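You operate a simulated robot arm through the tools that you are given. There is no shell and no other tool.

Carry out the task below with a simulated robot arm. There is one attempt and no reset: what you move stays moved.

Task
Unlock the press plate, brush the crumbs off it, slide it back in and lock it.
Fine: use the white brush and put it back; the plate goes all the way in. Set down upright: white brush. What is to be rubbed or washed off counts as gone when no trace of it is left.

It is judged by the outcome, as a careful person would: the job done as asked, and still so three seconds after it is handed in. It fails if anything else is knocked over, pushed out of place, dropped, spilled or broken.

Robot
A 6-joint arm with a two-finger gripper, fixed in place. Base frame: the origin is at the foot of the arm, x ahead of it, y to its left, z up; the work surface is at about z = 0.83. Units: m, degrees, N and s.
With the tool pointing down near the work surface it reaches from about 0.12 to 0.68 m from the base axis. Its first joint turns from -66.0 to 66.0 degrees. Payload 2.45 kg.
The tool frame sits at the grasp point between the pads (the TCP): z along the fingers, y along the line on which they close. The tips reach 0.03 m beyond it. Largest opening 0.106 m; the body of the gripper starts 0.079 m behind the TCP.
Orientation is that of the tool frame in the base frame, as [roll, pitch, yaw] about the fixed x, y, z axes, in that order (R = Rz(yaw) Ry(pitch) Rx(roll)). With the fingers straight down and closing along the base's y, the tool's x points along the base's -x, its y along +y and its z along -z.

Tools
- The arm moves only by the tool drive_tool. Its argument "rows" is a list of rows, each an object (a shift or turn left out is 0, a gripper value left out holds the last) with "xyz": the shift along the tool's x, y, z in m, a list of three; "rotation": the turn, a rotation vector about the tool's x, y, z in degrees, a list of three; "fingers": the gripper command, from -1 (fully open) to 1 (shut), values between in proportion. In form: [{"xyz": [tx, ty, tz], "rotation": [rx, ry, rz], "fingers": fingers}, ...]. A call has 1 to 20 rows; each row is the pose to reach, as a shift and turn from the pose commanded when the call began, along the tool's axes at that moment. Each row takes 0.2 s and may step no farther than 0.05 m and 8.6 degrees from the row before; otherwise, or with a gripper value out of range, the whole call is refused. A pose out of reach is approached as far as the arm can. The call stops where the force on the tool passes 50 N (or 10 N more than at its start, if that is more) or the arm is blocked; 0.2 s more then pass. Each finger travels about 0.153 m/s and halts on what it meets, pressing with about 45 N; the grip force reading is that of the motor and also rises with nothing between the fingers. The clock runs only during rows and for 0.2 s after the last one: add rows that repeat a pose to give the fingers time. The reply holds the time, the measured pose of the TCP, the force on the tool along the base axes, the opening and the grip force, in the units named above and with some noise, with the torque about the TCP (base axes, N m) and any sound that the robot's microphone picked up.
- Cameras (640 x 400 px; columns grow to the right, rows downward): "scene" is fixed at [0.0616, 0.4116, 1.4246]; the picture's right is [-0.72, -0.69, 0.00], its down [-0.33, 0.35, -0.88] and it looks along [0.61, -0.64, -0.48] (base axes); focal length 269 px, centre (320, 200). "wrist" rides on the gripper at [0.076, -0.002, -0.106] in the tool frame; the picture's right is [0.02, 1.00, 0.00], its down [-0.78, 0.02, -0.62] and it looks along [-0.62, 0.01, 0.78] (tool axes); focal length 247 px, centre (320, 200). There is no depth. A picture from a camera that has moved, and an enlarged one, comes with that camera's place and axes in the base frame and with its lens. The place of the scene camera against the robot may be out by one fixed shift of up to 0.012 m in any direction.
- camera(camera): a new picture of that camera. No time passes.
- inspect(camera, box): a new picture of the part [left, top, right, bottom] of that camera's present view, enlarged. No time passes.
- finish_job(): hands the job in; it is judged then, once.

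Places have to be worked out from the pictures, the camera data and where the tool is seen. Open the gripper and draw the arm clear of the work before you hand the job in, unless the task says otherwise.

The tools are called after ">>>" as a command line: name --argument value ..., lists and objects as JSON in quotes. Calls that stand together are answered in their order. drive_tool: Moves the arm, as the interface text tells. Its arguments: {"type":"object","properties":{"rows":{"type":"array","items":{"type":"object","properties":{"xyz":{"type":"array","items":{"type":"number"}},"rotation":{"type":"array","items":{"type":"number"}},"fingers":{"type":"number"}}}}},"required":["rows"]} The other tools are called the same way: camera (camera) takes a picture; inspect (camera, box) takes an enlarged picture of a part of a camera's view; finish_job () hands the job in.

At the start:

```text
time_s: 0.0
position: [0.3896, -0.0072, 1.2412]
orientation: [-180.0, 0.0, -179.9]
force: [0.7, -0.3, 0.0]
moment: [0.0, -0.03, -0.02]
opening: 0.1058
grip_force: 0.1
```

scene: 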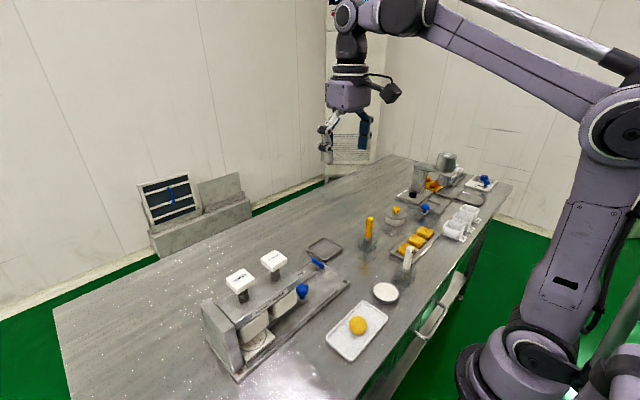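
wrist: 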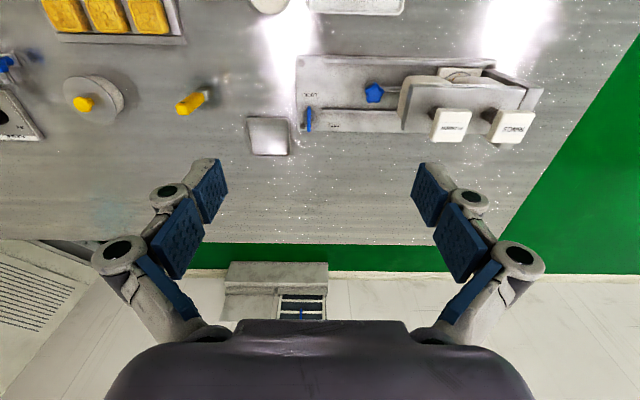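

I'll start by looking closely at the press and the brushes in both cameras.

>>> inspect --camera "scene" --box '[190, 220, 400, 390]'

>>> inspect --camera "scene" --box '[340, 140, 520, 310]'

>>> inspect --camera "wrist" --box '[230, 40, 560, 170]'

>>> inspect --camera "wrist" --box '[0, 0, 420, 160]'

```text
2.35 times, centred on (295, 305) of scene
camera zoom: at [0.0616, 0.4116, 1.4246], right [-0.72, -0.69, 0.0], down [-0.33, 0.35, -0.88], along [0.61, -0.64, -0.48], focal length 632 px, centre (379, -47)
```

zoom: 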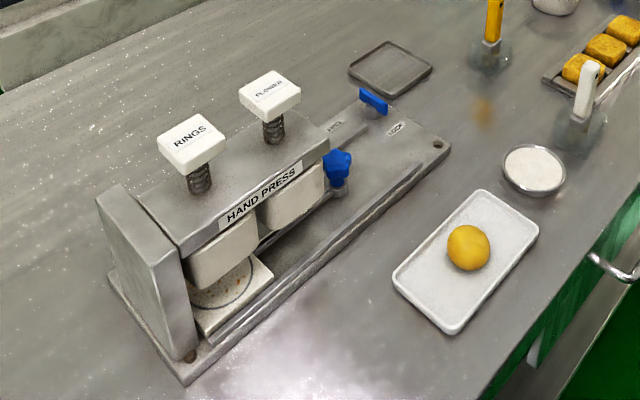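

```text
2.35 times, centred on (430, 225) of scene
camera zoom: at [0.0616, 0.4116, 1.4246], right [-0.72, -0.69, 0.0], down [-0.33, 0.35, -0.88], along [0.61, -0.64, -0.48], focal length 632 px, centre (61, 141)
```

zoom: 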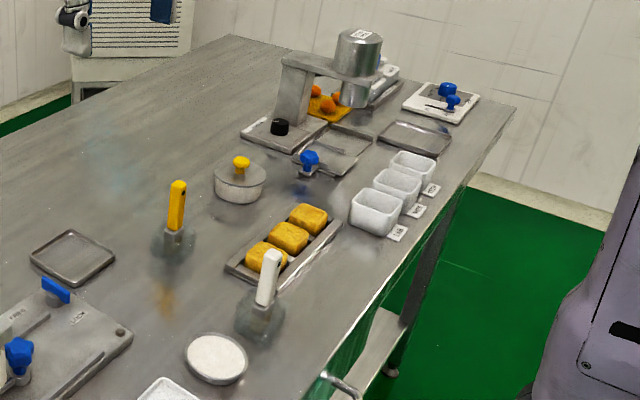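

```text
1.94 times, centred on (395, 105) of wrist
camera zoom: at [0.3139, -0.0087, 1.3452], right [-0.02, 1.0, 0.0], down [0.78, 0.02, 0.62], along [0.62, 0.01, -0.78], focal length 479 px, centre (174, 384)
```

zoom: 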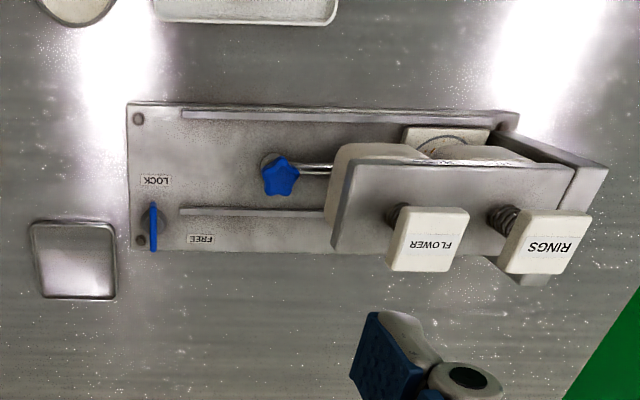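

```text
1.52 times, centred on (210, 80) of wrist
camera zoom: at [0.3139, -0.0087, 1.3452], right [-0.02, 1.0, 0.0], down [0.78, 0.02, 0.62], along [0.62, 0.01, -0.78], focal length 376 px, centre (488, 383)
```

zoom: 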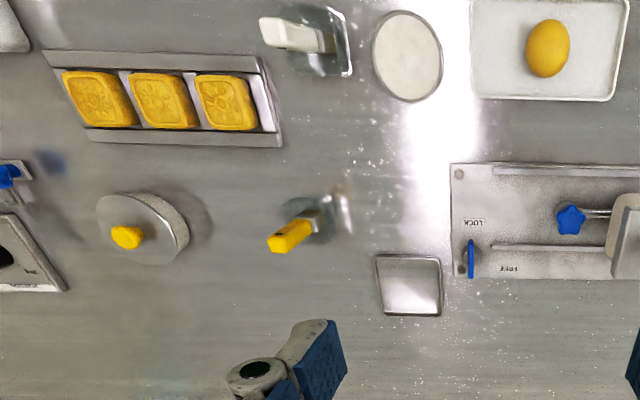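

The press base spans roughly x 0.39–0.53 and y −0.055–0.315. The lock lever is near (0.494, −0.03), the plate knob near (0.435, 0.09, 0.895), and the white brush near (0.285, −0.175). I'll lower the arm for a closer wrist view of the lever and knob.

>>> drive_tool --rows '[{"xyz": [0.01, 0.0, 0.045]}, {"xyz": [0.02, 0.01, 0.09]}, {"xyz": [0.03, 0.02, 0.135]}, {"xyz": [0.03, 0.02, 0.18]}, {"xyz": [0.03, 0.02, 0.2]}]'

>>> camera --camera "wrist"

>>> inspect --camera "wrist" --box '[200, 40, 520, 240]'

```text
time_s: 1.2
position: [0.3595, 0.0141, 1.0398]
orientation: [-179.9, 0.0, -180.0]
force: [0.7, -0.6, 0.1]
moment: [0.01, -0.03, 0.01]
opening: 0.1056
grip_force: 0.0
```

```text
taken
camera wrist: at [0.2838, 0.0114, 1.1447], right [-0.02, 1.0, 0.0], down [0.78, 0.02, 0.62], along [0.62, 0.01, -0.78], focal length 247 px, centre (320, 200)
```

wrist: 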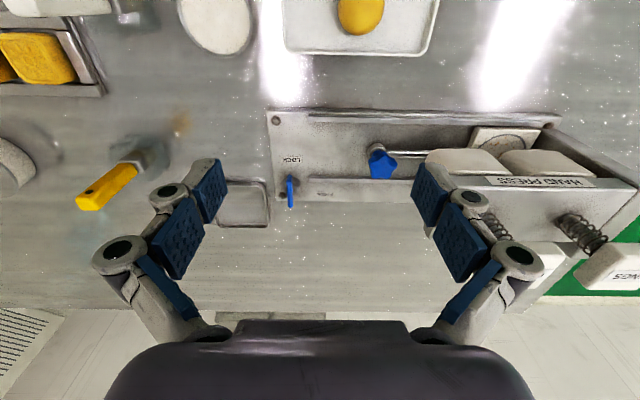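

```text
2.00 times, centred on (360, 140) of wrist
camera zoom: at [0.2838, 0.0114, 1.1447], right [-0.02, 1.0, 0.0], down [0.78, 0.02, 0.62], along [0.62, 0.01, -0.78], focal length 494 px, centre (240, 320)
```

zoom: 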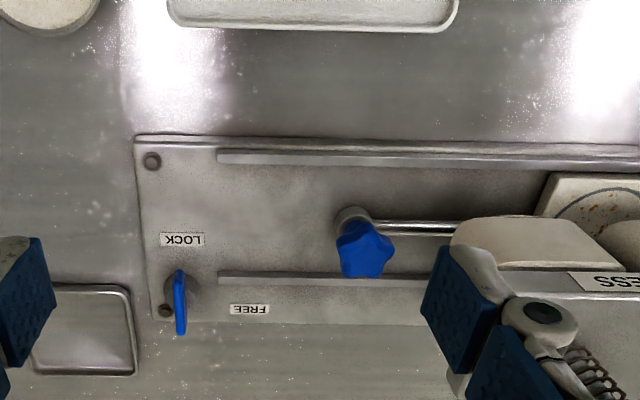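

The lever is a short blue bar lying along x (LOCK) on a boss near (0.49, −0.025). I'll zoom in on both cameras to pin down its height before gripping it.

>>> inspect --camera "scene" --box '[285, 240, 365, 290]'

>>> inspect --camera "wrist" --box '[260, 100, 420, 200]'

>>> inspect --camera "scene" --box '[380, 230, 440, 300]'

```text
8.00 times, centred on (325, 265) of scene
camera zoom: at [0.0616, 0.4116, 1.4246], right [-0.72, -0.69, 0.0], down [-0.33, 0.35, -0.88], along [0.61, -0.64, -0.48], focal length 2149 px, centre (280, -320)
```

zoom: 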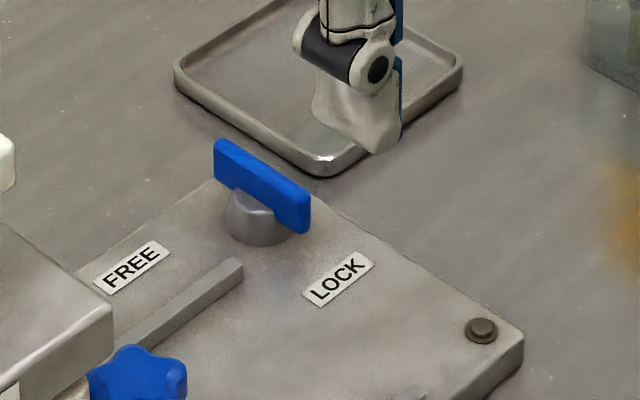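

```text
4.00 times, centred on (340, 150) of wrist
camera zoom: at [0.2838, 0.0114, 1.1447], right [-0.02, 1.0, 0.0], down [0.78, 0.02, 0.62], along [0.62, 0.01, -0.78], focal length 988 px, centre (240, 400)
```

zoom: 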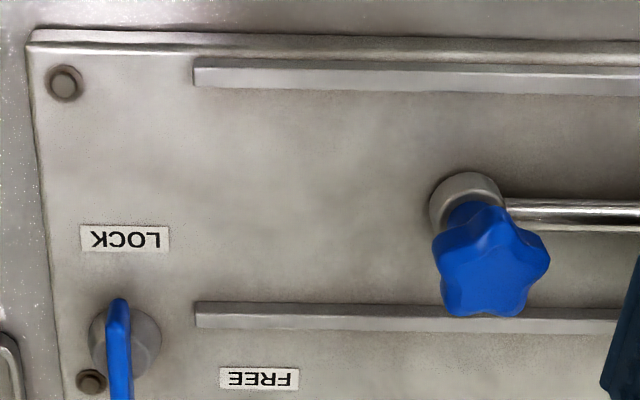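

```text
5.71 times, centred on (410, 265) of scene
camera zoom: at [0.0616, 0.4116, 1.4246], right [-0.72, -0.69, 0.0], down [-0.33, 0.35, -0.88], along [0.61, -0.64, -0.48], focal length 1535 px, centre (-194, -171)
```

zoom: 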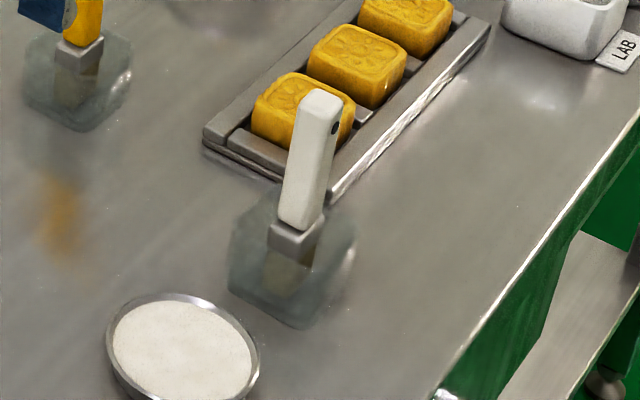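

The bar is about 0.045 m long along x, with its top near z≈0.885, about 0.035 above the press base. I'll move above it with the fingers straddling it in y, then check before gripping.

>>> drive_tool --rows '[{"xyz": [-0.04, -0.01, 0.0]}, {"xyz": [-0.08, -0.03, 0.0]}, {"xyz": [-0.12, -0.041, 0.01]}, {"xyz": [-0.13, -0.041, 0.05]}, {"xyz": [-0.13, -0.041, 0.08]}, {"xyz": [-0.13, -0.041, 0.08]}]'

>>> camera --camera "wrist"

>>> inspect --camera "scene" --box '[270, 200, 390, 290]'

```text
time_s: 2.6
position: [0.491, -0.0281, 0.9611]
orientation: [-180.0, -0.1, -179.9]
force: [-0.3, 0.2, -0.8]
moment: [0.0, 0.0, 0.02]
opening: 0.106
grip_force: 0.0
```

```text
taken
camera wrist: at [0.4151, -0.0302, 1.0659], right [-0.02, 1.0, 0.0], down [0.78, 0.02, 0.62], along [0.62, 0.01, -0.78], focal length 247 px, centre (320, 200)
```

wrist: 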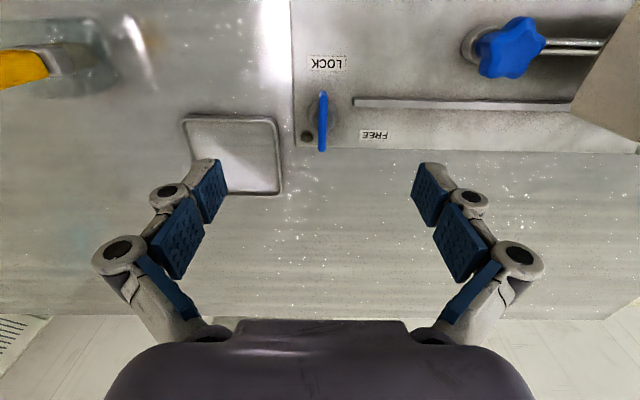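

```text
4.44 times, centred on (330, 245) of scene
camera zoom: at [0.0616, 0.4116, 1.4246], right [-0.72, -0.69, 0.0], down [-0.33, 0.35, -0.88], along [0.61, -0.64, -0.48], focal length 1194 px, centre (276, 0)
```

zoom: 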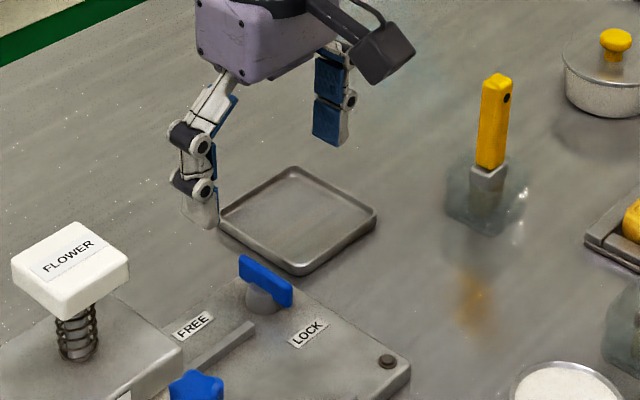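

The lever is centred under the gripper in y (≈ −0.027) and the base top is at z ≈ 0.846. I'll descend until the fingertips straddle the bar and check before closing.

>>> drive_tool --rows '[{"xyz": [0.0, 0.001, 0.03]}, {"xyz": [0.0, 0.001, 0.055]}, {"xyz": [0.0, 0.001, 0.065]}, {"xyz": [0.0, 0.001, 0.065]}]'

>>> camera --camera "wrist"

>>> inspect --camera "scene" --box '[270, 200, 390, 290]'

```text
time_s: 3.6
position: [0.4898, -0.0252, 0.8945]
orientation: [-179.9, 0.0, -179.9]
force: [0.3, -0.9, 0.0]
moment: [0.03, 0.01, -0.01]
opening: 0.106
grip_force: 0.0
```

```text
taken
camera wrist: at [0.4149, -0.0282, 1.0003], right [-0.02, 1.0, 0.0], down [0.78, 0.02, 0.62], along [0.62, 0.01, -0.78], focal length 247 px, centre (320, 200)
```

wrist: 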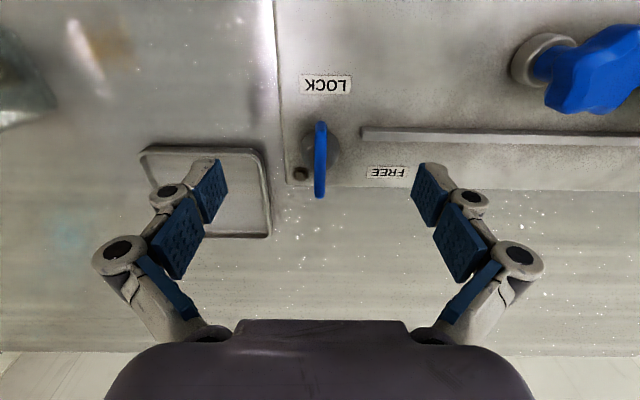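

```text
4.44 times, centred on (330, 245) of scene
camera zoom: at [0.0616, 0.4116, 1.4246], right [-0.72, -0.69, 0.0], down [-0.33, 0.35, -0.88], along [0.61, -0.64, -0.48], focal length 1194 px, centre (276, 0)
```

zoom: 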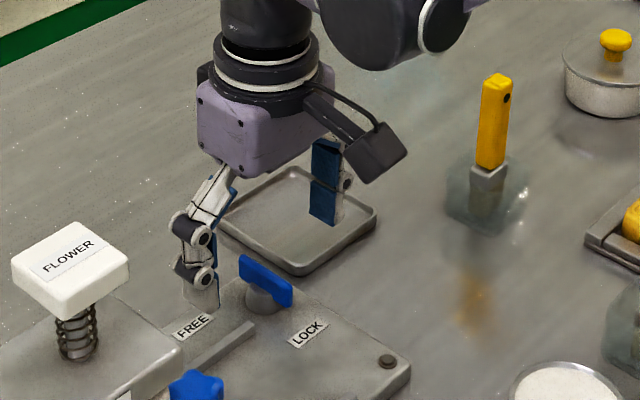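

The bar sits midway between the pads in the image, with the tips at z≈0.865. Closing on it now.

>>> drive_tool --rows '[{"xyz": [0, 0, 0], "fingers": 0.5}, {"xyz": [0, 0, 0], "fingers": 1}, {"xyz": [0, 0, 0], "fingers": 1}, {"xyz": [0, 0, 0], "fingers": 1}]'

>>> camera --camera "wrist"

>>> inspect --camera "scene" --box '[270, 200, 390, 290]'

```text
time_s: 4.6
position: [0.4912, -0.0261, 0.896]
orientation: [179.9, 0.0, -180.0]
force: [0.2, 0.8, 6.3]
moment: [0.06, 0.16, -0.02]
opening: 0.0068
grip_force: 35.3
```

```text
taken
camera wrist: at [0.4148, -0.0282, 1.0008], right [-0.02, 1.0, 0.0], down [0.78, 0.02, 0.62], along [0.62, 0.01, -0.78], focal length 247 px, centre (320, 200)
```

wrist: 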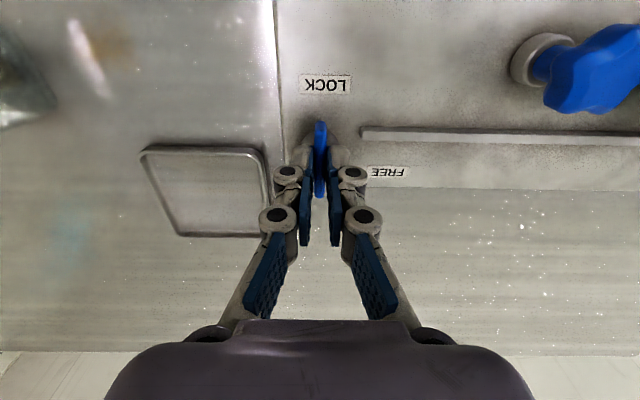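

```text
4.44 times, centred on (330, 245) of scene
camera zoom: at [0.0615, 0.4117, 1.4246], right [-0.72, -0.69, 0.0], down [-0.33, 0.35, -0.88], along [0.61, -0.64, -0.48], focal length 1194 px, centre (276, 0)
```

zoom: 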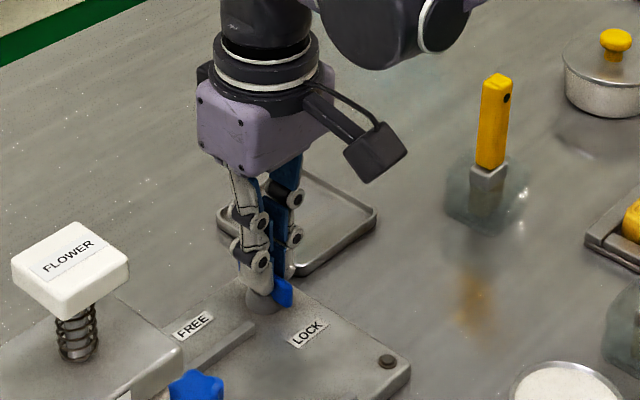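

The bar is held at 0.0068 m opening. I'll turn it clockwise as seen from above, from the LOCK side toward FREE, starting with a small angle to feel for resistance.

>>> drive_tool --rows '[{"rotation": [0, 0, 5]}, {"rotation": [0, 0, 10]}, {"rotation": [0, 0, 15]}]'

```text
time_s: 5.4
position: [0.49, -0.026, 0.894]
orientation: [-179.9, 0.1, 165.1]
force: [4.8, 0.5, 24.5]
moment: [0.01, 0.11, 1.13]
opening: 0.0121
grip_force: 39.7
```

The torque rose to 1.1 N·m and the fingers spread to 0.012, so the bar may not be following. I'll check the picture.

>>> camera --camera "wrist"

>>> inspect --camera "scene" --box '[290, 240, 350, 290]'

```text
taken
camera wrist: at [0.4165, -0.0083, 1.0005], right [0.24, 0.97, 0.0], down [0.76, -0.19, 0.62], along [0.61, -0.15, -0.78], focal length 247 px, centre (320, 200)
```

wrist: 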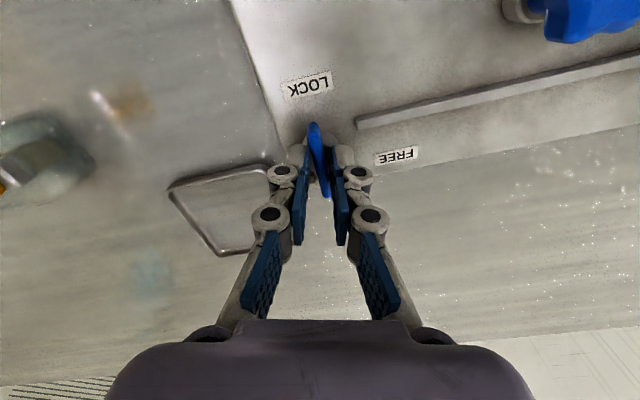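

```text
8.00 times, centred on (320, 265) of scene
camera zoom: at [0.0613, 0.4117, 1.4246], right [-0.72, -0.69, 0.0], down [-0.33, 0.35, -0.88], along [0.61, -0.64, -0.48], focal length 2149 px, centre (320, -320)
```

zoom: 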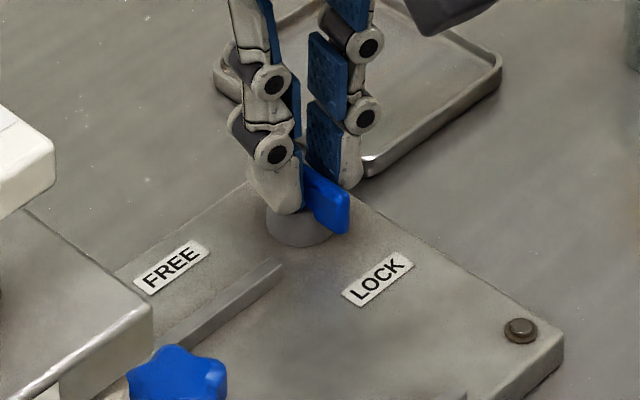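

The bar stayed along x, so clockwise is against its stop. I'll rotate back and try counter-clockwise.

>>> drive_tool --rows '[{"rotation": [0, 0, -5]}, {"rotation": [0, 0, -10]}, {"rotation": [0, 0, -15]}, {"rotation": [0, 0, -20]}, {"rotation": [0, 0, -25]}]'

>>> camera --camera "wrist"

```text
time_s: 6.6
position: [0.4879, -0.0259, 0.8956]
orientation: [179.9, 0.0, -169.9]
force: [4.5, 2.7, -14.3]
moment: [0.09, 0.02, -0.02]
opening: 0.0071
grip_force: 35.2
```

```text
taken
camera wrist: at [0.4154, -0.042, 0.9997], right [-0.2, 0.98, 0.0], down [0.77, 0.15, 0.62], along [0.61, 0.12, -0.78], focal length 247 px, centre (320, 200)
```

wrist: 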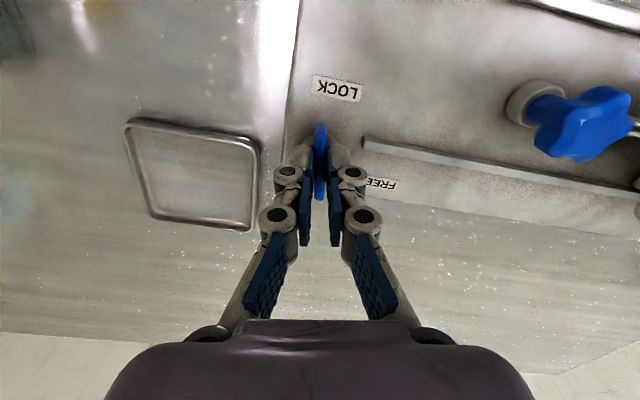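

Counter-clockwise the bar follows with almost no torque. I'll continue toward 90°.

>>> drive_tool --rows '[{"rotation": [0, 0, -8]}, {"rotation": [0, 0, -16]}, {"rotation": [0, 0, -24]}, {"rotation": [0, 0, -32]}, {"rotation": [0, 0, -40]}, {"rotation": [0, 0, -48]}, {"rotation": [0, 0, -56]}, {"rotation": [0, 0, -64]}, {"rotation": [0, 0, -72]}, {"rotation": [0, 0, -80]}, {"rotation": [0, 0, -80]}]'

>>> camera --camera "wrist"

>>> inspect --camera "scene" --box '[270, 200, 390, 290]'

```text
time_s: 9.0
position: [0.4918, -0.0285, 0.8961]
orientation: [-179.6, -0.3, -90.0]
force: [19.3, -20.7, -12.8]
moment: [0.0, -0.45, -0.06]
opening: 0.0068
grip_force: 35.2
```

```text
taken
camera wrist: at [0.4938, -0.1048, 1.0006], right [-1.0, -0.02, -0.01], down [-0.02, 0.79, 0.62], along [-0.01, 0.62, -0.79], focal length 247 px, centre (320, 200)
```

wrist: 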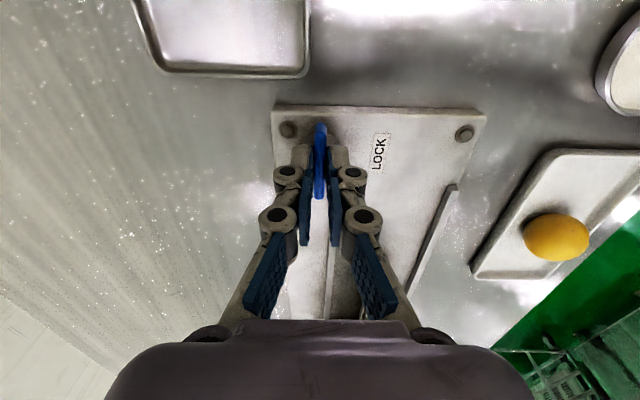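

```text
4.44 times, centred on (330, 245) of scene
camera zoom: at [0.0623, 0.4111, 1.4248], right [-0.72, -0.69, 0.0], down [-0.33, 0.35, -0.88], along [0.61, -0.64, -0.48], focal length 1194 px, centre (276, 0)
```

zoom: 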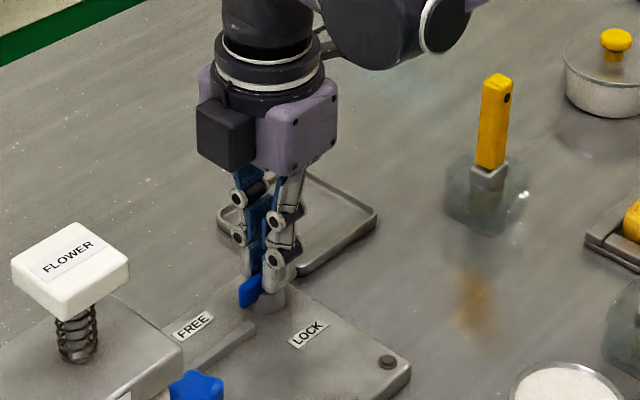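

The bar now lies along y, pointing at FREE. I'll nudge it a few degrees further to confirm it is against its end stop, then release.

>>> drive_tool --rows '[{"rotation": [0, 0, -3]}, {"rotation": [0, 0, -6]}]'

```text
time_s: 9.6
position: [0.4925, -0.0287, 0.8954]
orientation: [-179.6, -0.3, -84.0]
force: [21.3, -17.9, 0.8]
moment: [-0.41, -0.5, -0.89]
opening: 0.0088
grip_force: 36.2
```

Torque rose at about −90°, so the lever is at its FREE stop. I'll ease back, release, and rise.

>>> drive_tool --rows '[{"rotation": [0, 0, 6]}, {"rotation": [0, 0, 6], "fingers": -0.3}, {"rotation": [0, 0, 6], "fingers": -1}, {"rotation": [0, 0, 6], "fingers": -1}, {"xyz": [0, 0, -0.04], "rotation": [0, 0, 6]}, {"xyz": [0, 0, -0.08], "rotation": [0, 0, 6]}, {"xyz": [0, 0, -0.12], "rotation": [0, 0, 6]}, {"xyz": [0, 0, -0.12], "rotation": [0, 0, 6]}]'

>>> camera --camera "wrist"

>>> inspect --camera "scene" --box '[190, 220, 400, 390]'

```text
time_s: 11.4
position: [0.489, -0.0285, 1.0163]
orientation: [179.9, -0.1, -90.0]
force: [-0.8, -0.4, -0.3]
moment: [0.0, -0.04, 0.03]
opening: 0.1059
grip_force: 0.0
```

```text
taken
camera wrist: at [0.4917, -0.1045, 1.1207], right [-1.0, -0.02, 0.0], down [-0.02, 0.78, 0.62], along [-0.01, 0.62, -0.78], focal length 247 px, centre (320, 200)
```

wrist: 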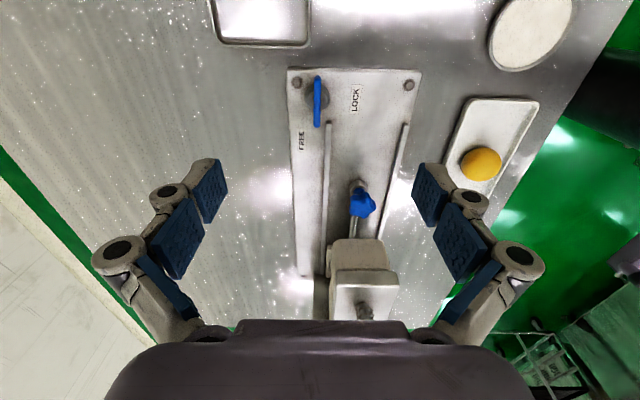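

```text
2.35 times, centred on (295, 305) of scene
camera zoom: at [0.0616, 0.4116, 1.4246], right [-0.72, -0.69, 0.0], down [-0.33, 0.35, -0.88], along [0.61, -0.64, -0.48], focal length 632 px, centre (379, -47)
```

zoom: 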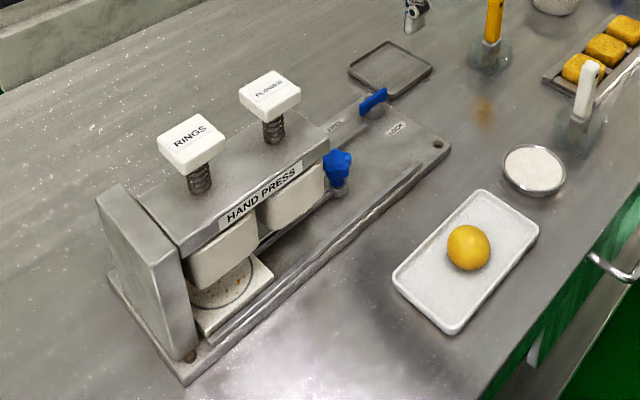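

The lever now reads FREE. The knob axis works out to about (0.435, 0.088) with its top near z 0.90. I'll approach with the fingers closing along x and the gripper tilted 10° away from the press head.

>>> drive_tool --rows '[{"xyz": [-0.03, 0.02, 0.0], "rotation": [0, -5, 0]}, {"xyz": [-0.06, 0.04, 0.0], "rotation": [0, -10, 0]}, {"xyz": [-0.09, 0.053, 0.02], "rotation": [0, -10, 0]}, {"xyz": [-0.11, 0.053, 0.05], "rotation": [0, -10, 0]}, {"xyz": [-0.1125, 0.053, 0.065], "rotation": [0, -10, 0]}, {"xyz": [-0.1125, 0.053, 0.065], "rotation": [0, -10, 0]}]'

>>> camera --camera "wrist"

>>> inspect --camera "scene" --box '[240, 190, 390, 310]'

```text
time_s: 12.8
position: [0.4363, 0.0866, 0.9506]
orientation: [179.9, 10.0, -90.1]
force: [0.2, -0.2, 0.5]
moment: [-0.03, -0.01, 0.04]
opening: 0.1061
grip_force: 0.0
```

```text
taken
camera wrist: at [0.4385, -0.0077, 1.0402], right [-1.0, -0.02, 0.0], down [-0.02, 0.66, 0.75], along [-0.01, 0.75, -0.66], focal length 247 px, centre (320, 200)
```

wrist: 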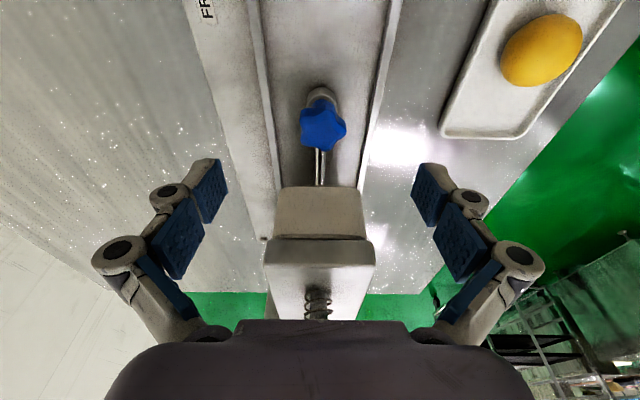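

```text
3.33 times, centred on (315, 250) of scene
camera zoom: at [0.0616, 0.4116, 1.4246], right [-0.72, -0.69, 0.0], down [-0.33, 0.35, -0.88], along [0.61, -0.64, -0.48], focal length 896 px, centre (337, 33)
```

zoom: 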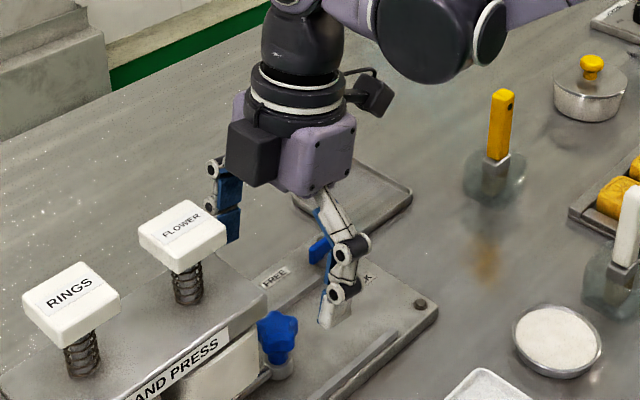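

The knob is centred between the fingers at about (0.436, 0.0875, 0.885). A box on the gripper's +y side comes near the press head, so I'll tilt 12° more while descending onto the knob.

>>> drive_tool --rows '[{"xyz": [0.006, 0.0, 0.0], "rotation": [0, -6, 0]}, {"xyz": [0.0127, 0.0, 0.01], "rotation": [0, -12, 0]}, {"xyz": [0.0127, 0.0, 0.03], "rotation": [0, -12, 0]}, {"xyz": [0.0127, 0.0, 0.05], "rotation": [0, -12, 0]}, {"xyz": [0.0127, 0.0, 0.05], "rotation": [0, -12, 0]}]'

>>> camera --camera "wrist"

>>> inspect --camera "scene" --box '[240, 190, 390, 310]'

```text
time_s: 14.0
position: [0.4375, 0.0818, 0.8984]
orientation: [179.9, 22.0, -90.0]
force: [0.5, -0.2, -0.7]
moment: [-0.02, 0.01, 0.0]
opening: 0.106
grip_force: 0.1
```

```text
taken
camera wrist: at [0.4396, -0.0293, 0.9671], right [-1.0, -0.02, -0.01], down [-0.02, 0.49, 0.87], along [-0.01, 0.87, -0.49], focal length 247 px, centre (320, 200)
```

wrist: 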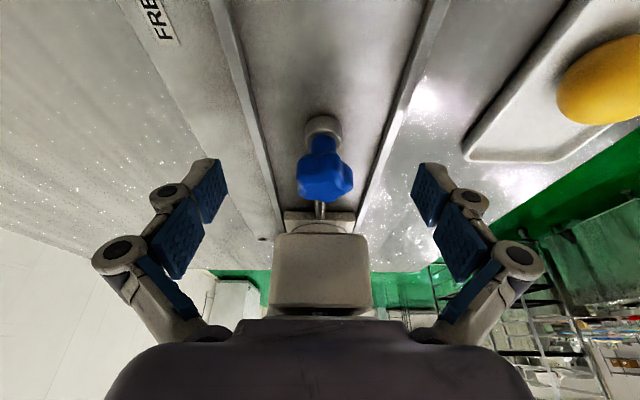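

```text
3.33 times, centred on (315, 250) of scene
camera zoom: at [0.0616, 0.4116, 1.4246], right [-0.72, -0.69, 0.0], down [-0.33, 0.35, -0.88], along [0.61, -0.64, -0.48], focal length 896 px, centre (337, 33)
```

zoom: 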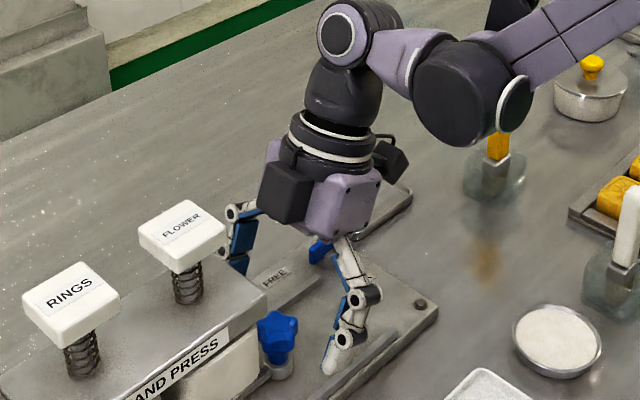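

The knob is right between the pads in the image, so I'll close on it.

>>> drive_tool --rows '[{"xyz": [0, 0, 0], "fingers": 0.2}, {"xyz": [0, 0, 0], "fingers": 1}, {"xyz": [0, 0, 0], "fingers": 1}, {"xyz": [0, 0, 0], "fingers": 1}]'

>>> camera --camera "wrist"

```text
time_s: 15.0
position: [0.4345, 0.0824, 0.8993]
orientation: [179.8, 22.0, -89.9]
force: [-17.5, -2.6, 4.8]
moment: [0.12, 0.19, 0.13]
opening: 0.0303
grip_force: 45.3
```

```text
taken
camera wrist: at [0.4382, -0.0292, 0.9675], right [-1.0, -0.02, 0.0], down [-0.01, 0.49, 0.87], along [-0.02, 0.87, -0.49], focal length 247 px, centre (320, 200)
```

wrist: 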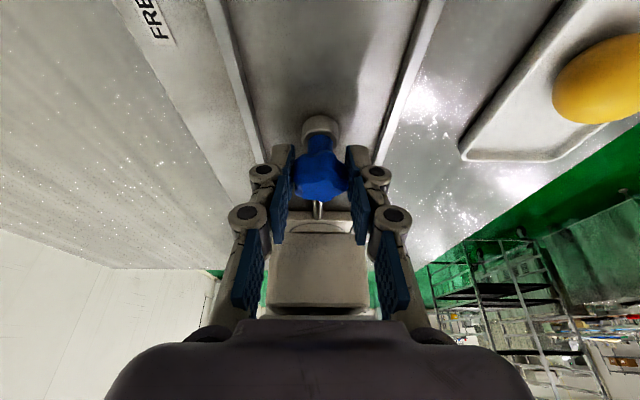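

Gripped at 0.030 m opening. I'll recentre slightly in x and pull a short way toward −y to confirm the plate slides.

>>> drive_tool --rows '[{"xyz": [0.0, 0.0025, 0.0]}, {"xyz": [0.00927, 0.0025, -0.00375]}, {"xyz": [0.01854, 0.0025, -0.0075]}, {"xyz": [0.0278, 0.0025, -0.01125]}]'

>>> inspect --camera "scene" --box '[190, 220, 400, 390]'

```text
time_s: 16.0
position: [0.4356, 0.0506, 0.8984]
orientation: [-179.8, 21.9, -90.1]
force: [1.3, 0.1, -4.5]
moment: [0.48, -0.1, -0.1]
opening: 0.0305
grip_force: 44.5
```

```text
2.35 times, centred on (295, 305) of scene
camera zoom: at [0.0617, 0.4117, 1.4246], right [-0.72, -0.69, 0.0], down [-0.33, 0.35, -0.88], along [0.61, -0.64, -0.48], focal length 632 px, centre (379, -47)
```

zoom: 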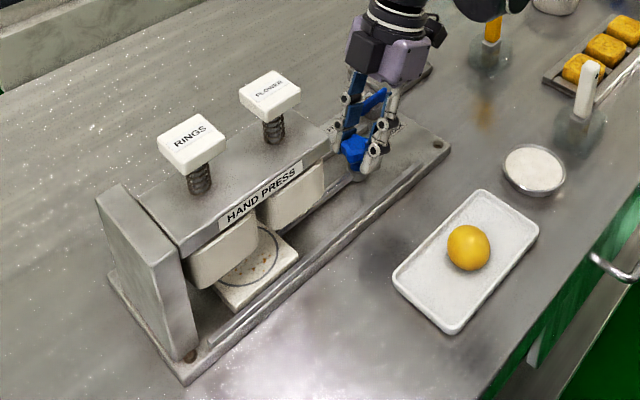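

The plate slides freely. I'll keep pulling out toward its stop.

>>> drive_tool --rows '[{"xyz": [0.0139, 0.0, -0.0056]}, {"xyz": [0.0278, 0.0, -0.01125]}, {"xyz": [0.0417, 0.0, -0.0169]}, {"xyz": [0.0556, 0.0, -0.0225]}, {"xyz": [0.0695, 0.0, -0.0281]}]'

>>> inspect --camera "scene" --box '[190, 220, 400, 390]'

>>> camera --camera "wrist"

```text
time_s: 17.2
position: [0.4345, -0.0236, 0.8986]
orientation: [-179.9, 22.0, -90.0]
force: [11.1, 0.8, -2.2]
moment: [-0.54, -0.26, -0.29]
opening: 0.0304
grip_force: 44.8
```

```text
2.35 times, centred on (295, 305) of scene
camera zoom: at [0.0619, 0.4117, 1.4246], right [-0.72, -0.69, 0.0], down [-0.33, 0.35, -0.88], along [0.61, -0.64, -0.48], focal length 632 px, centre (379, -47)
```

zoom: 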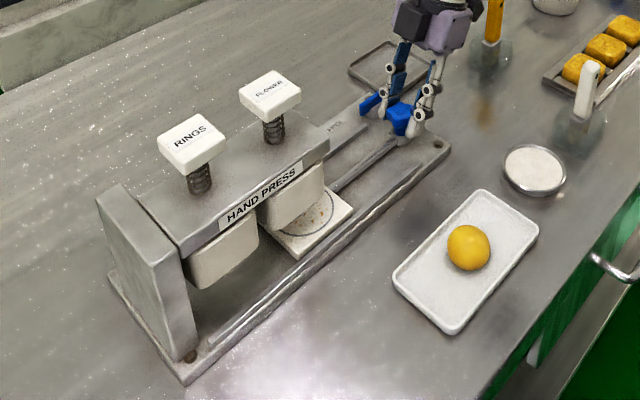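

```text
taken
camera wrist: at [0.4374, -0.1338, 0.9675], right [-1.0, -0.02, -0.01], down [-0.02, 0.49, 0.87], along [-0.01, 0.87, -0.49], focal length 247 px, centre (320, 200)
```

wrist: 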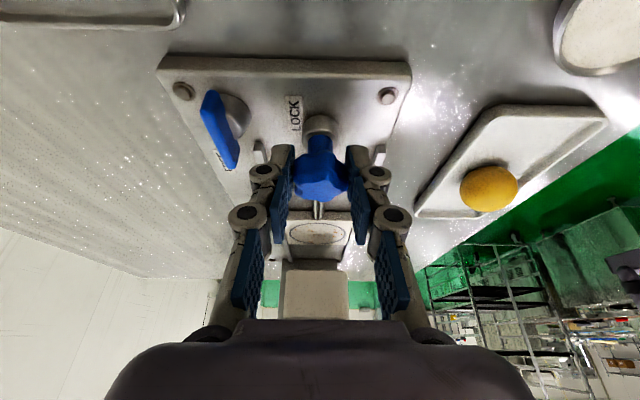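

The plate is partway out with little force. I'll pull a little more in small steps, keeping the wrist camera clear of the yellow brush behind it.

>>> drive_tool --rows '[{"xyz": [0.0093, 0.0, -0.0037]}, {"xyz": [0.0185, 0.0, -0.0075]}, {"xyz": [0.0278, 0.0, -0.0112]}]'

>>> inspect --camera "scene" --box '[220, 170, 400, 330]'

>>> camera --camera "wrist"

```text
time_s: 18.0
position: [0.4342, -0.0525, 0.8972]
orientation: [-179.8, 22.0, -90.0]
force: [15.2, -0.2, -3.4]
moment: [0.33, -0.12, -0.14]
opening: 0.0305
grip_force: 44.9
```

```text
2.50 times, centred on (310, 250) of scene
camera zoom: at [0.062, 0.4116, 1.4246], right [-0.72, -0.69, 0.0], down [-0.33, 0.35, -0.88], along [0.61, -0.64, -0.48], focal length 672 px, centre (345, 75)
```

zoom: 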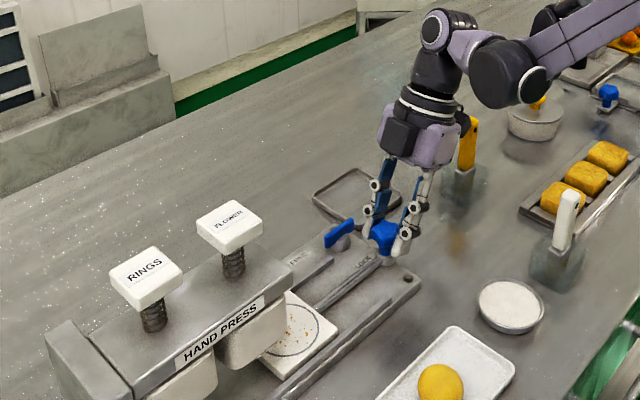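

```text
taken
camera wrist: at [0.4373, -0.1638, 0.9674], right [-1.0, -0.02, -0.01], down [-0.02, 0.49, 0.87], along [-0.01, 0.87, -0.49], focal length 247 px, centre (320, 200)
```

wrist: 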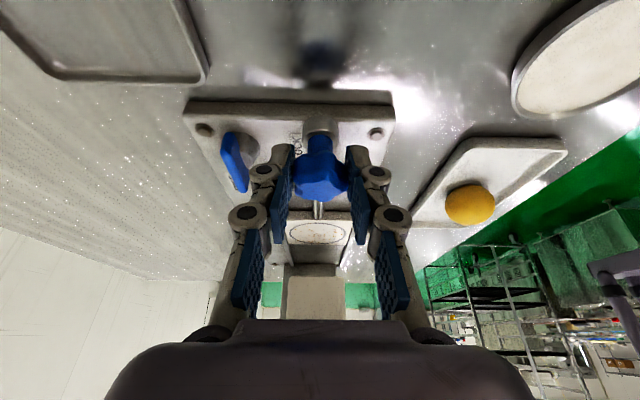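

The plate is at about y 0.06–0.14, still slightly under the FLOWER stamp, and hasn't met a stop. To keep the wrist camera off the yellow brush, I'll let go (opening only partly, since the lever is alongside), rise, and lean the gripper the other way.

>>> drive_tool --rows '[{"xyz": [0, 0, 0], "fingers": 0.05}, {"xyz": [0, 0, 0], "fingers": 0.05}, {"xyz": [-0.011, 0, -0.028]}, {"xyz": [-0.0225, 0, -0.0556]}, {"xyz": [-0.0225, 0, -0.0556], "rotation": [0, 8, 0]}, {"xyz": [-0.025, 0, -0.055], "rotation": [0, 16, 0]}, {"xyz": [-0.03, 0, -0.0526], "rotation": [0, 24, 0]}, {"xyz": [-0.03, 0, -0.0526], "rotation": [0, 32, 0]}, {"xyz": [-0.03, 0, -0.0526], "rotation": [0, 32, 0]}]'

>>> camera --camera "wrist"

>>> inspect --camera "scene" --box '[220, 170, 400, 330]'

```text
time_s: 20.0
position: [0.4344, -0.0451, 0.9591]
orientation: [179.9, -10.1, -89.9]
force: [-0.6, 0.4, -0.4]
moment: [-0.01, 0.01, -0.01]
opening: 0.0505
grip_force: 0.0
```

```text
taken
camera wrist: at [0.4364, -0.1016, 1.0756], right [-1.0, -0.02, 0.0], down [-0.02, 0.88, 0.47], along [-0.01, 0.47, -0.88], focal length 247 px, centre (320, 200)
```

wrist: 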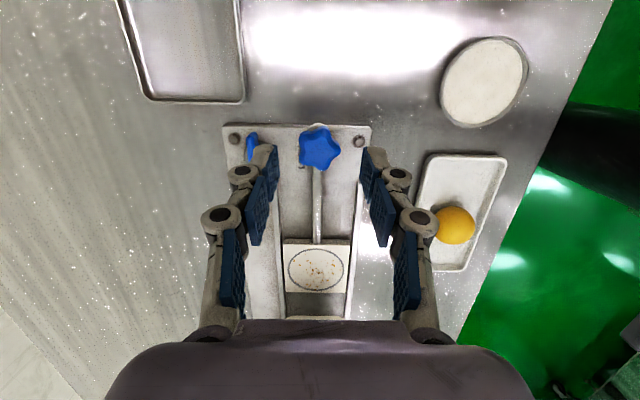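

```text
2.50 times, centred on (310, 250) of scene
camera zoom: at [0.0616, 0.4116, 1.4246], right [-0.72, -0.69, 0.0], down [-0.33, 0.35, -0.88], along [0.61, -0.64, -0.48], focal length 672 px, centre (345, 75)
```

zoom: 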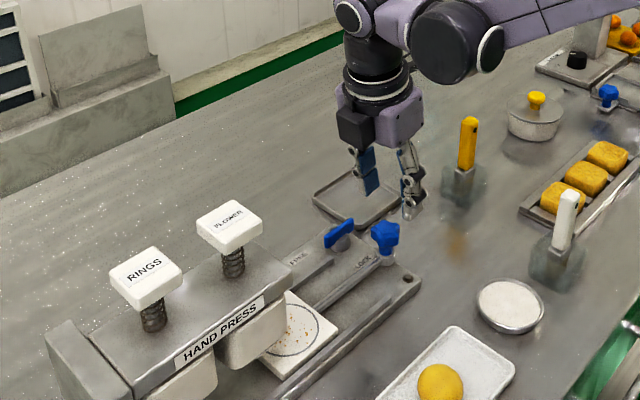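

From above, the plate is essentially clear of the stamp (y 0.07–0.148) and the crumbs sit in the ring. I'll regrip the knob and pull a little further to reach its stop for more brushing room.

>>> drive_tool --rows '[{"xyz": [-0.0053, 0, 0.03]}, {"xyz": [-0.0106, 0, 0.06]}, {"xyz": [-0.0106, 0, 0.06], "fingers": 1}, {"xyz": [-0.0106, 0, 0.06], "fingers": 1}, {"xyz": [-0.0106, 0, 0.06], "fingers": 1}]'

>>> camera --camera "wrist"

```text
time_s: 21.2
position: [0.4354, -0.0449, 0.8984]
orientation: [-179.9, -10.1, -89.9]
force: [11.6, 0.7, 24.0]
moment: [0.02, -0.22, 0.01]
opening: 0.0302
grip_force: 45.1
```

```text
taken
camera wrist: at [0.4372, -0.1022, 1.0153], right [-1.0, -0.02, 0.0], down [-0.02, 0.88, 0.48], along [-0.01, 0.47, -0.88], focal length 247 px, centre (320, 200)
```

wrist: 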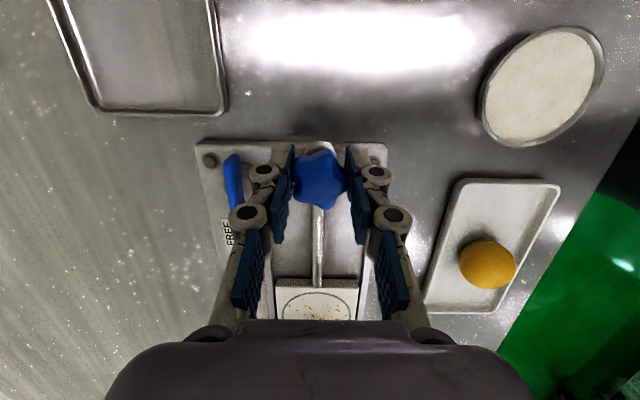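

Gripped again. I'll pull slowly toward −y until the force shows a stop.

>>> drive_tool --rows '[{"xyz": [0.0, 0, -0.002]}, {"xyz": [0.0098, 0, -0.0003]}, {"xyz": [0.0197, 0, 0.0015]}, {"xyz": [0.0295, 0, 0.0032]}]'

>>> camera --camera "wrist"

>>> inspect --camera "scene" --box '[220, 170, 400, 330]'

```text
time_s: 22.2
position: [0.435, -0.0746, 0.8991]
orientation: [-179.9, -9.9, -90.0]
force: [13.4, 0.9, -42.2]
moment: [0.28, -0.13, 0.01]
opening: 0.0301
grip_force: 44.9
```

```text
taken
camera wrist: at [0.4375, -0.1313, 1.0154], right [-1.0, -0.02, 0.0], down [-0.02, 0.88, 0.48], along [-0.01, 0.48, -0.88], focal length 247 px, centre (320, 200)
```

wrist: 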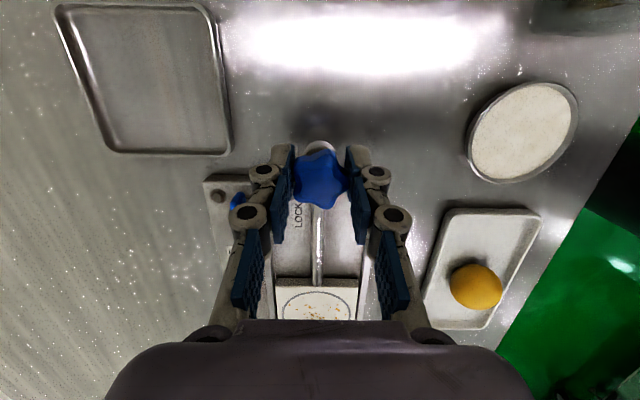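

```text
2.50 times, centred on (310, 250) of scene
camera zoom: at [0.0625, 0.4115, 1.4246], right [-0.72, -0.69, 0.0], down [-0.33, 0.35, -0.88], along [0.61, -0.64, -0.48], focal length 672 px, centre (345, 75)
```

zoom: 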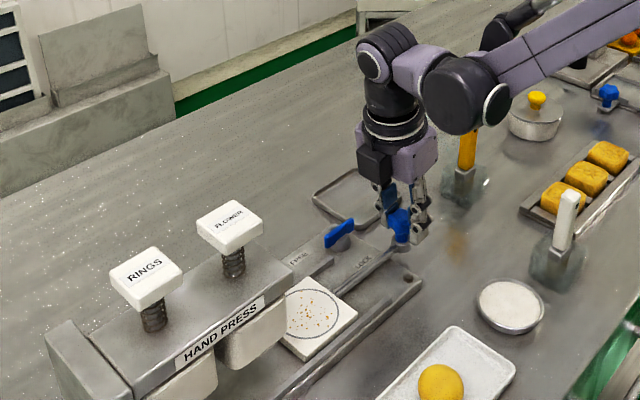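

Pulled about 0.157 m, with the plate now clear of the head. I'll relax the vertical preload and try 2 cm more for working room.

>>> drive_tool --rows '[{"xyz": [0.0, 0, 0.0013]}, {"xyz": [0.007, 0, 0.0025]}, {"xyz": [0.014, 0, 0.0038]}, {"xyz": [0.0197, 0, 0.0048]}]'

>>> inspect --camera "scene" --box '[220, 170, 400, 330]'

```text
time_s: 23.2
position: [0.434, -0.0951, 0.899]
orientation: [-179.8, -10.0, -90.1]
force: [16.4, 0.8, 2.8]
moment: [0.78, -0.19, -0.02]
opening: 0.0302
grip_force: 45.3
```

```text
2.50 times, centred on (310, 250) of scene
camera zoom: at [0.062, 0.4116, 1.4246], right [-0.72, -0.69, 0.0], down [-0.33, 0.35, -0.88], along [0.61, -0.64, -0.48], focal length 672 px, centre (345, 75)
```

zoom: 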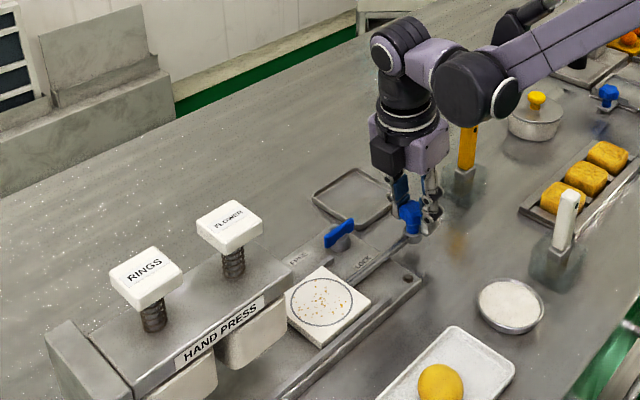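

The plate is well out and the crumbs are in the open. I'll release the knob and rise to look at the plate and the white brush.

>>> drive_tool --rows '[{"fingers": 0.05}, {"fingers": 0.05}, {"xyz": [0.005, 0, -0.03]}, {"xyz": [0.012, 0, -0.07]}, {"xyz": [0.0174, 0, -0.11], "rotation": [0, -5, 0]}, {"xyz": [0.0174, 0, -0.14], "rotation": [0, -10, 0], "fingers": -1}, {"xyz": [0.0174, 0, -0.14], "rotation": [0, -10, 0]}]'

>>> camera --camera "wrist"

>>> inspect --camera "scene" --box '[260, 240, 360, 320]'

```text
time_s: 24.8
position: [0.435, -0.0875, 1.0405]
orientation: [179.9, -0.1, -90.0]
force: [-0.2, 0.1, -0.9]
moment: [0.03, -0.02, 0.0]
opening: 0.106
grip_force: 0.1
```

```text
taken
camera wrist: at [0.4374, -0.1646, 1.1442], right [-1.0, -0.02, 0.0], down [-0.02, 0.78, 0.62], along [-0.01, 0.62, -0.78], focal length 247 px, centre (320, 200)
```

wrist: 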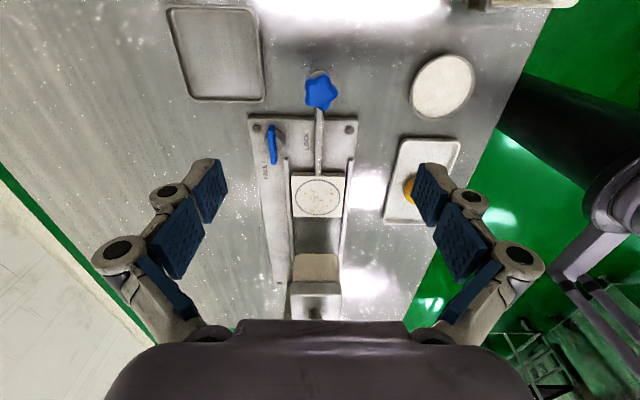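

```text
5.00 times, centred on (310, 280) of scene
camera zoom: at [0.0616, 0.4116, 1.4246], right [-0.72, -0.69, 0.0], down [-0.33, 0.35, -0.88], along [0.61, -0.64, -0.48], focal length 1343 px, centre (370, -200)
```

zoom: 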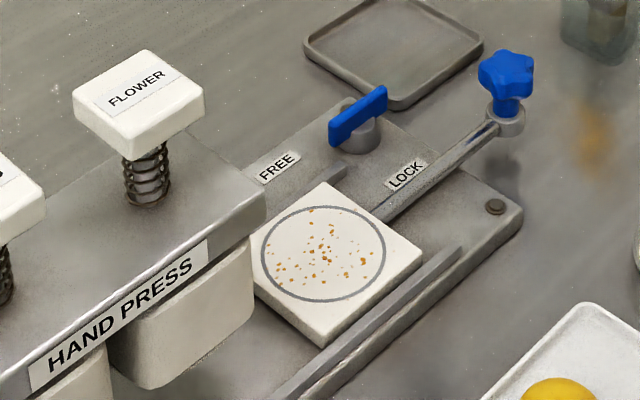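

The plate lies at about x 0.40–0.476, y 0.015–0.098, with crumbs all over the ring. Next I'll move toward the white brush for a close look at its handle and cup.

>>> drive_tool --rows '[{"xyz": [0.034, 0.025, 0]}, {"xyz": [0.068, 0.05, 0]}, {"xyz": [0.102, 0.075, 0]}, {"xyz": [0.136, 0.1, 0]}, {"xyz": [0.17, 0.125, 0]}, {"xyz": [0.2025, 0.15, 0]}, {"xyz": [0.2025, 0.15, 0]}]'

>>> camera --camera "wrist"

>>> inspect --camera "wrist" --box '[240, 80, 400, 200]'

>>> inspect --camera "scene" --box '[380, 230, 440, 300]'

```text
time_s: 26.4
position: [0.2819, -0.2897, 1.0394]
orientation: [-180.0, 0.0, -89.9]
force: [0.1, 0.2, -0.6]
moment: [0.01, 0.07, -0.02]
opening: 0.106
grip_force: 0.1
```

```text
taken
camera wrist: at [0.2851, -0.3667, 1.1444], right [-1.0, -0.02, 0.0], down [-0.02, 0.78, 0.62], along [-0.01, 0.62, -0.78], focal length 247 px, centre (320, 200)
```

wrist: 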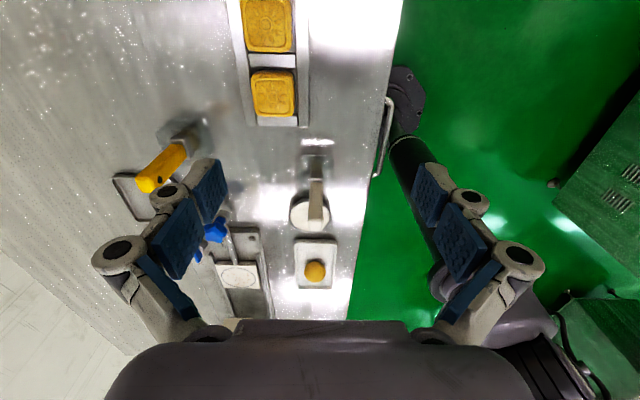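

```text
3.33 times, centred on (320, 140) of wrist
camera zoom: at [0.2851, -0.3667, 1.1444], right [-1.0, -0.02, 0.0], down [-0.02, 0.78, 0.62], along [-0.01, 0.62, -0.78], focal length 823 px, centre (320, 400)
```

zoom: 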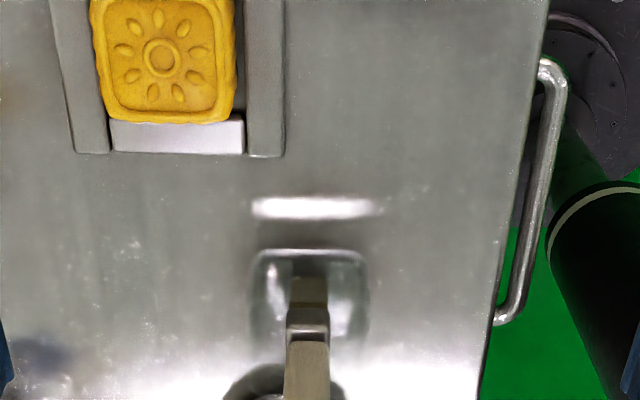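

```text
5.71 times, centred on (410, 265) of scene
camera zoom: at [0.0616, 0.4116, 1.4246], right [-0.72, -0.69, 0.0], down [-0.33, 0.35, -0.88], along [0.61, -0.64, -0.48], focal length 1535 px, centre (-194, -171)
```

zoom: 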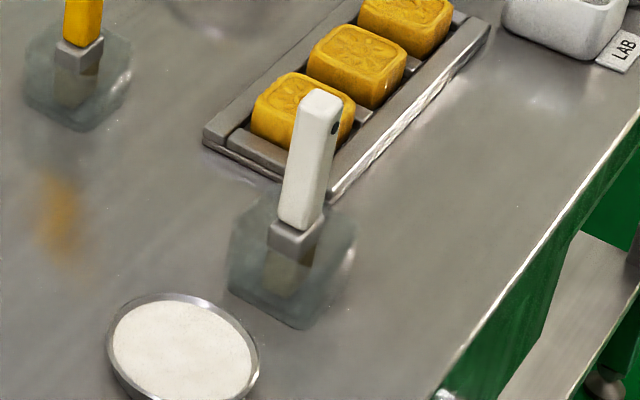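

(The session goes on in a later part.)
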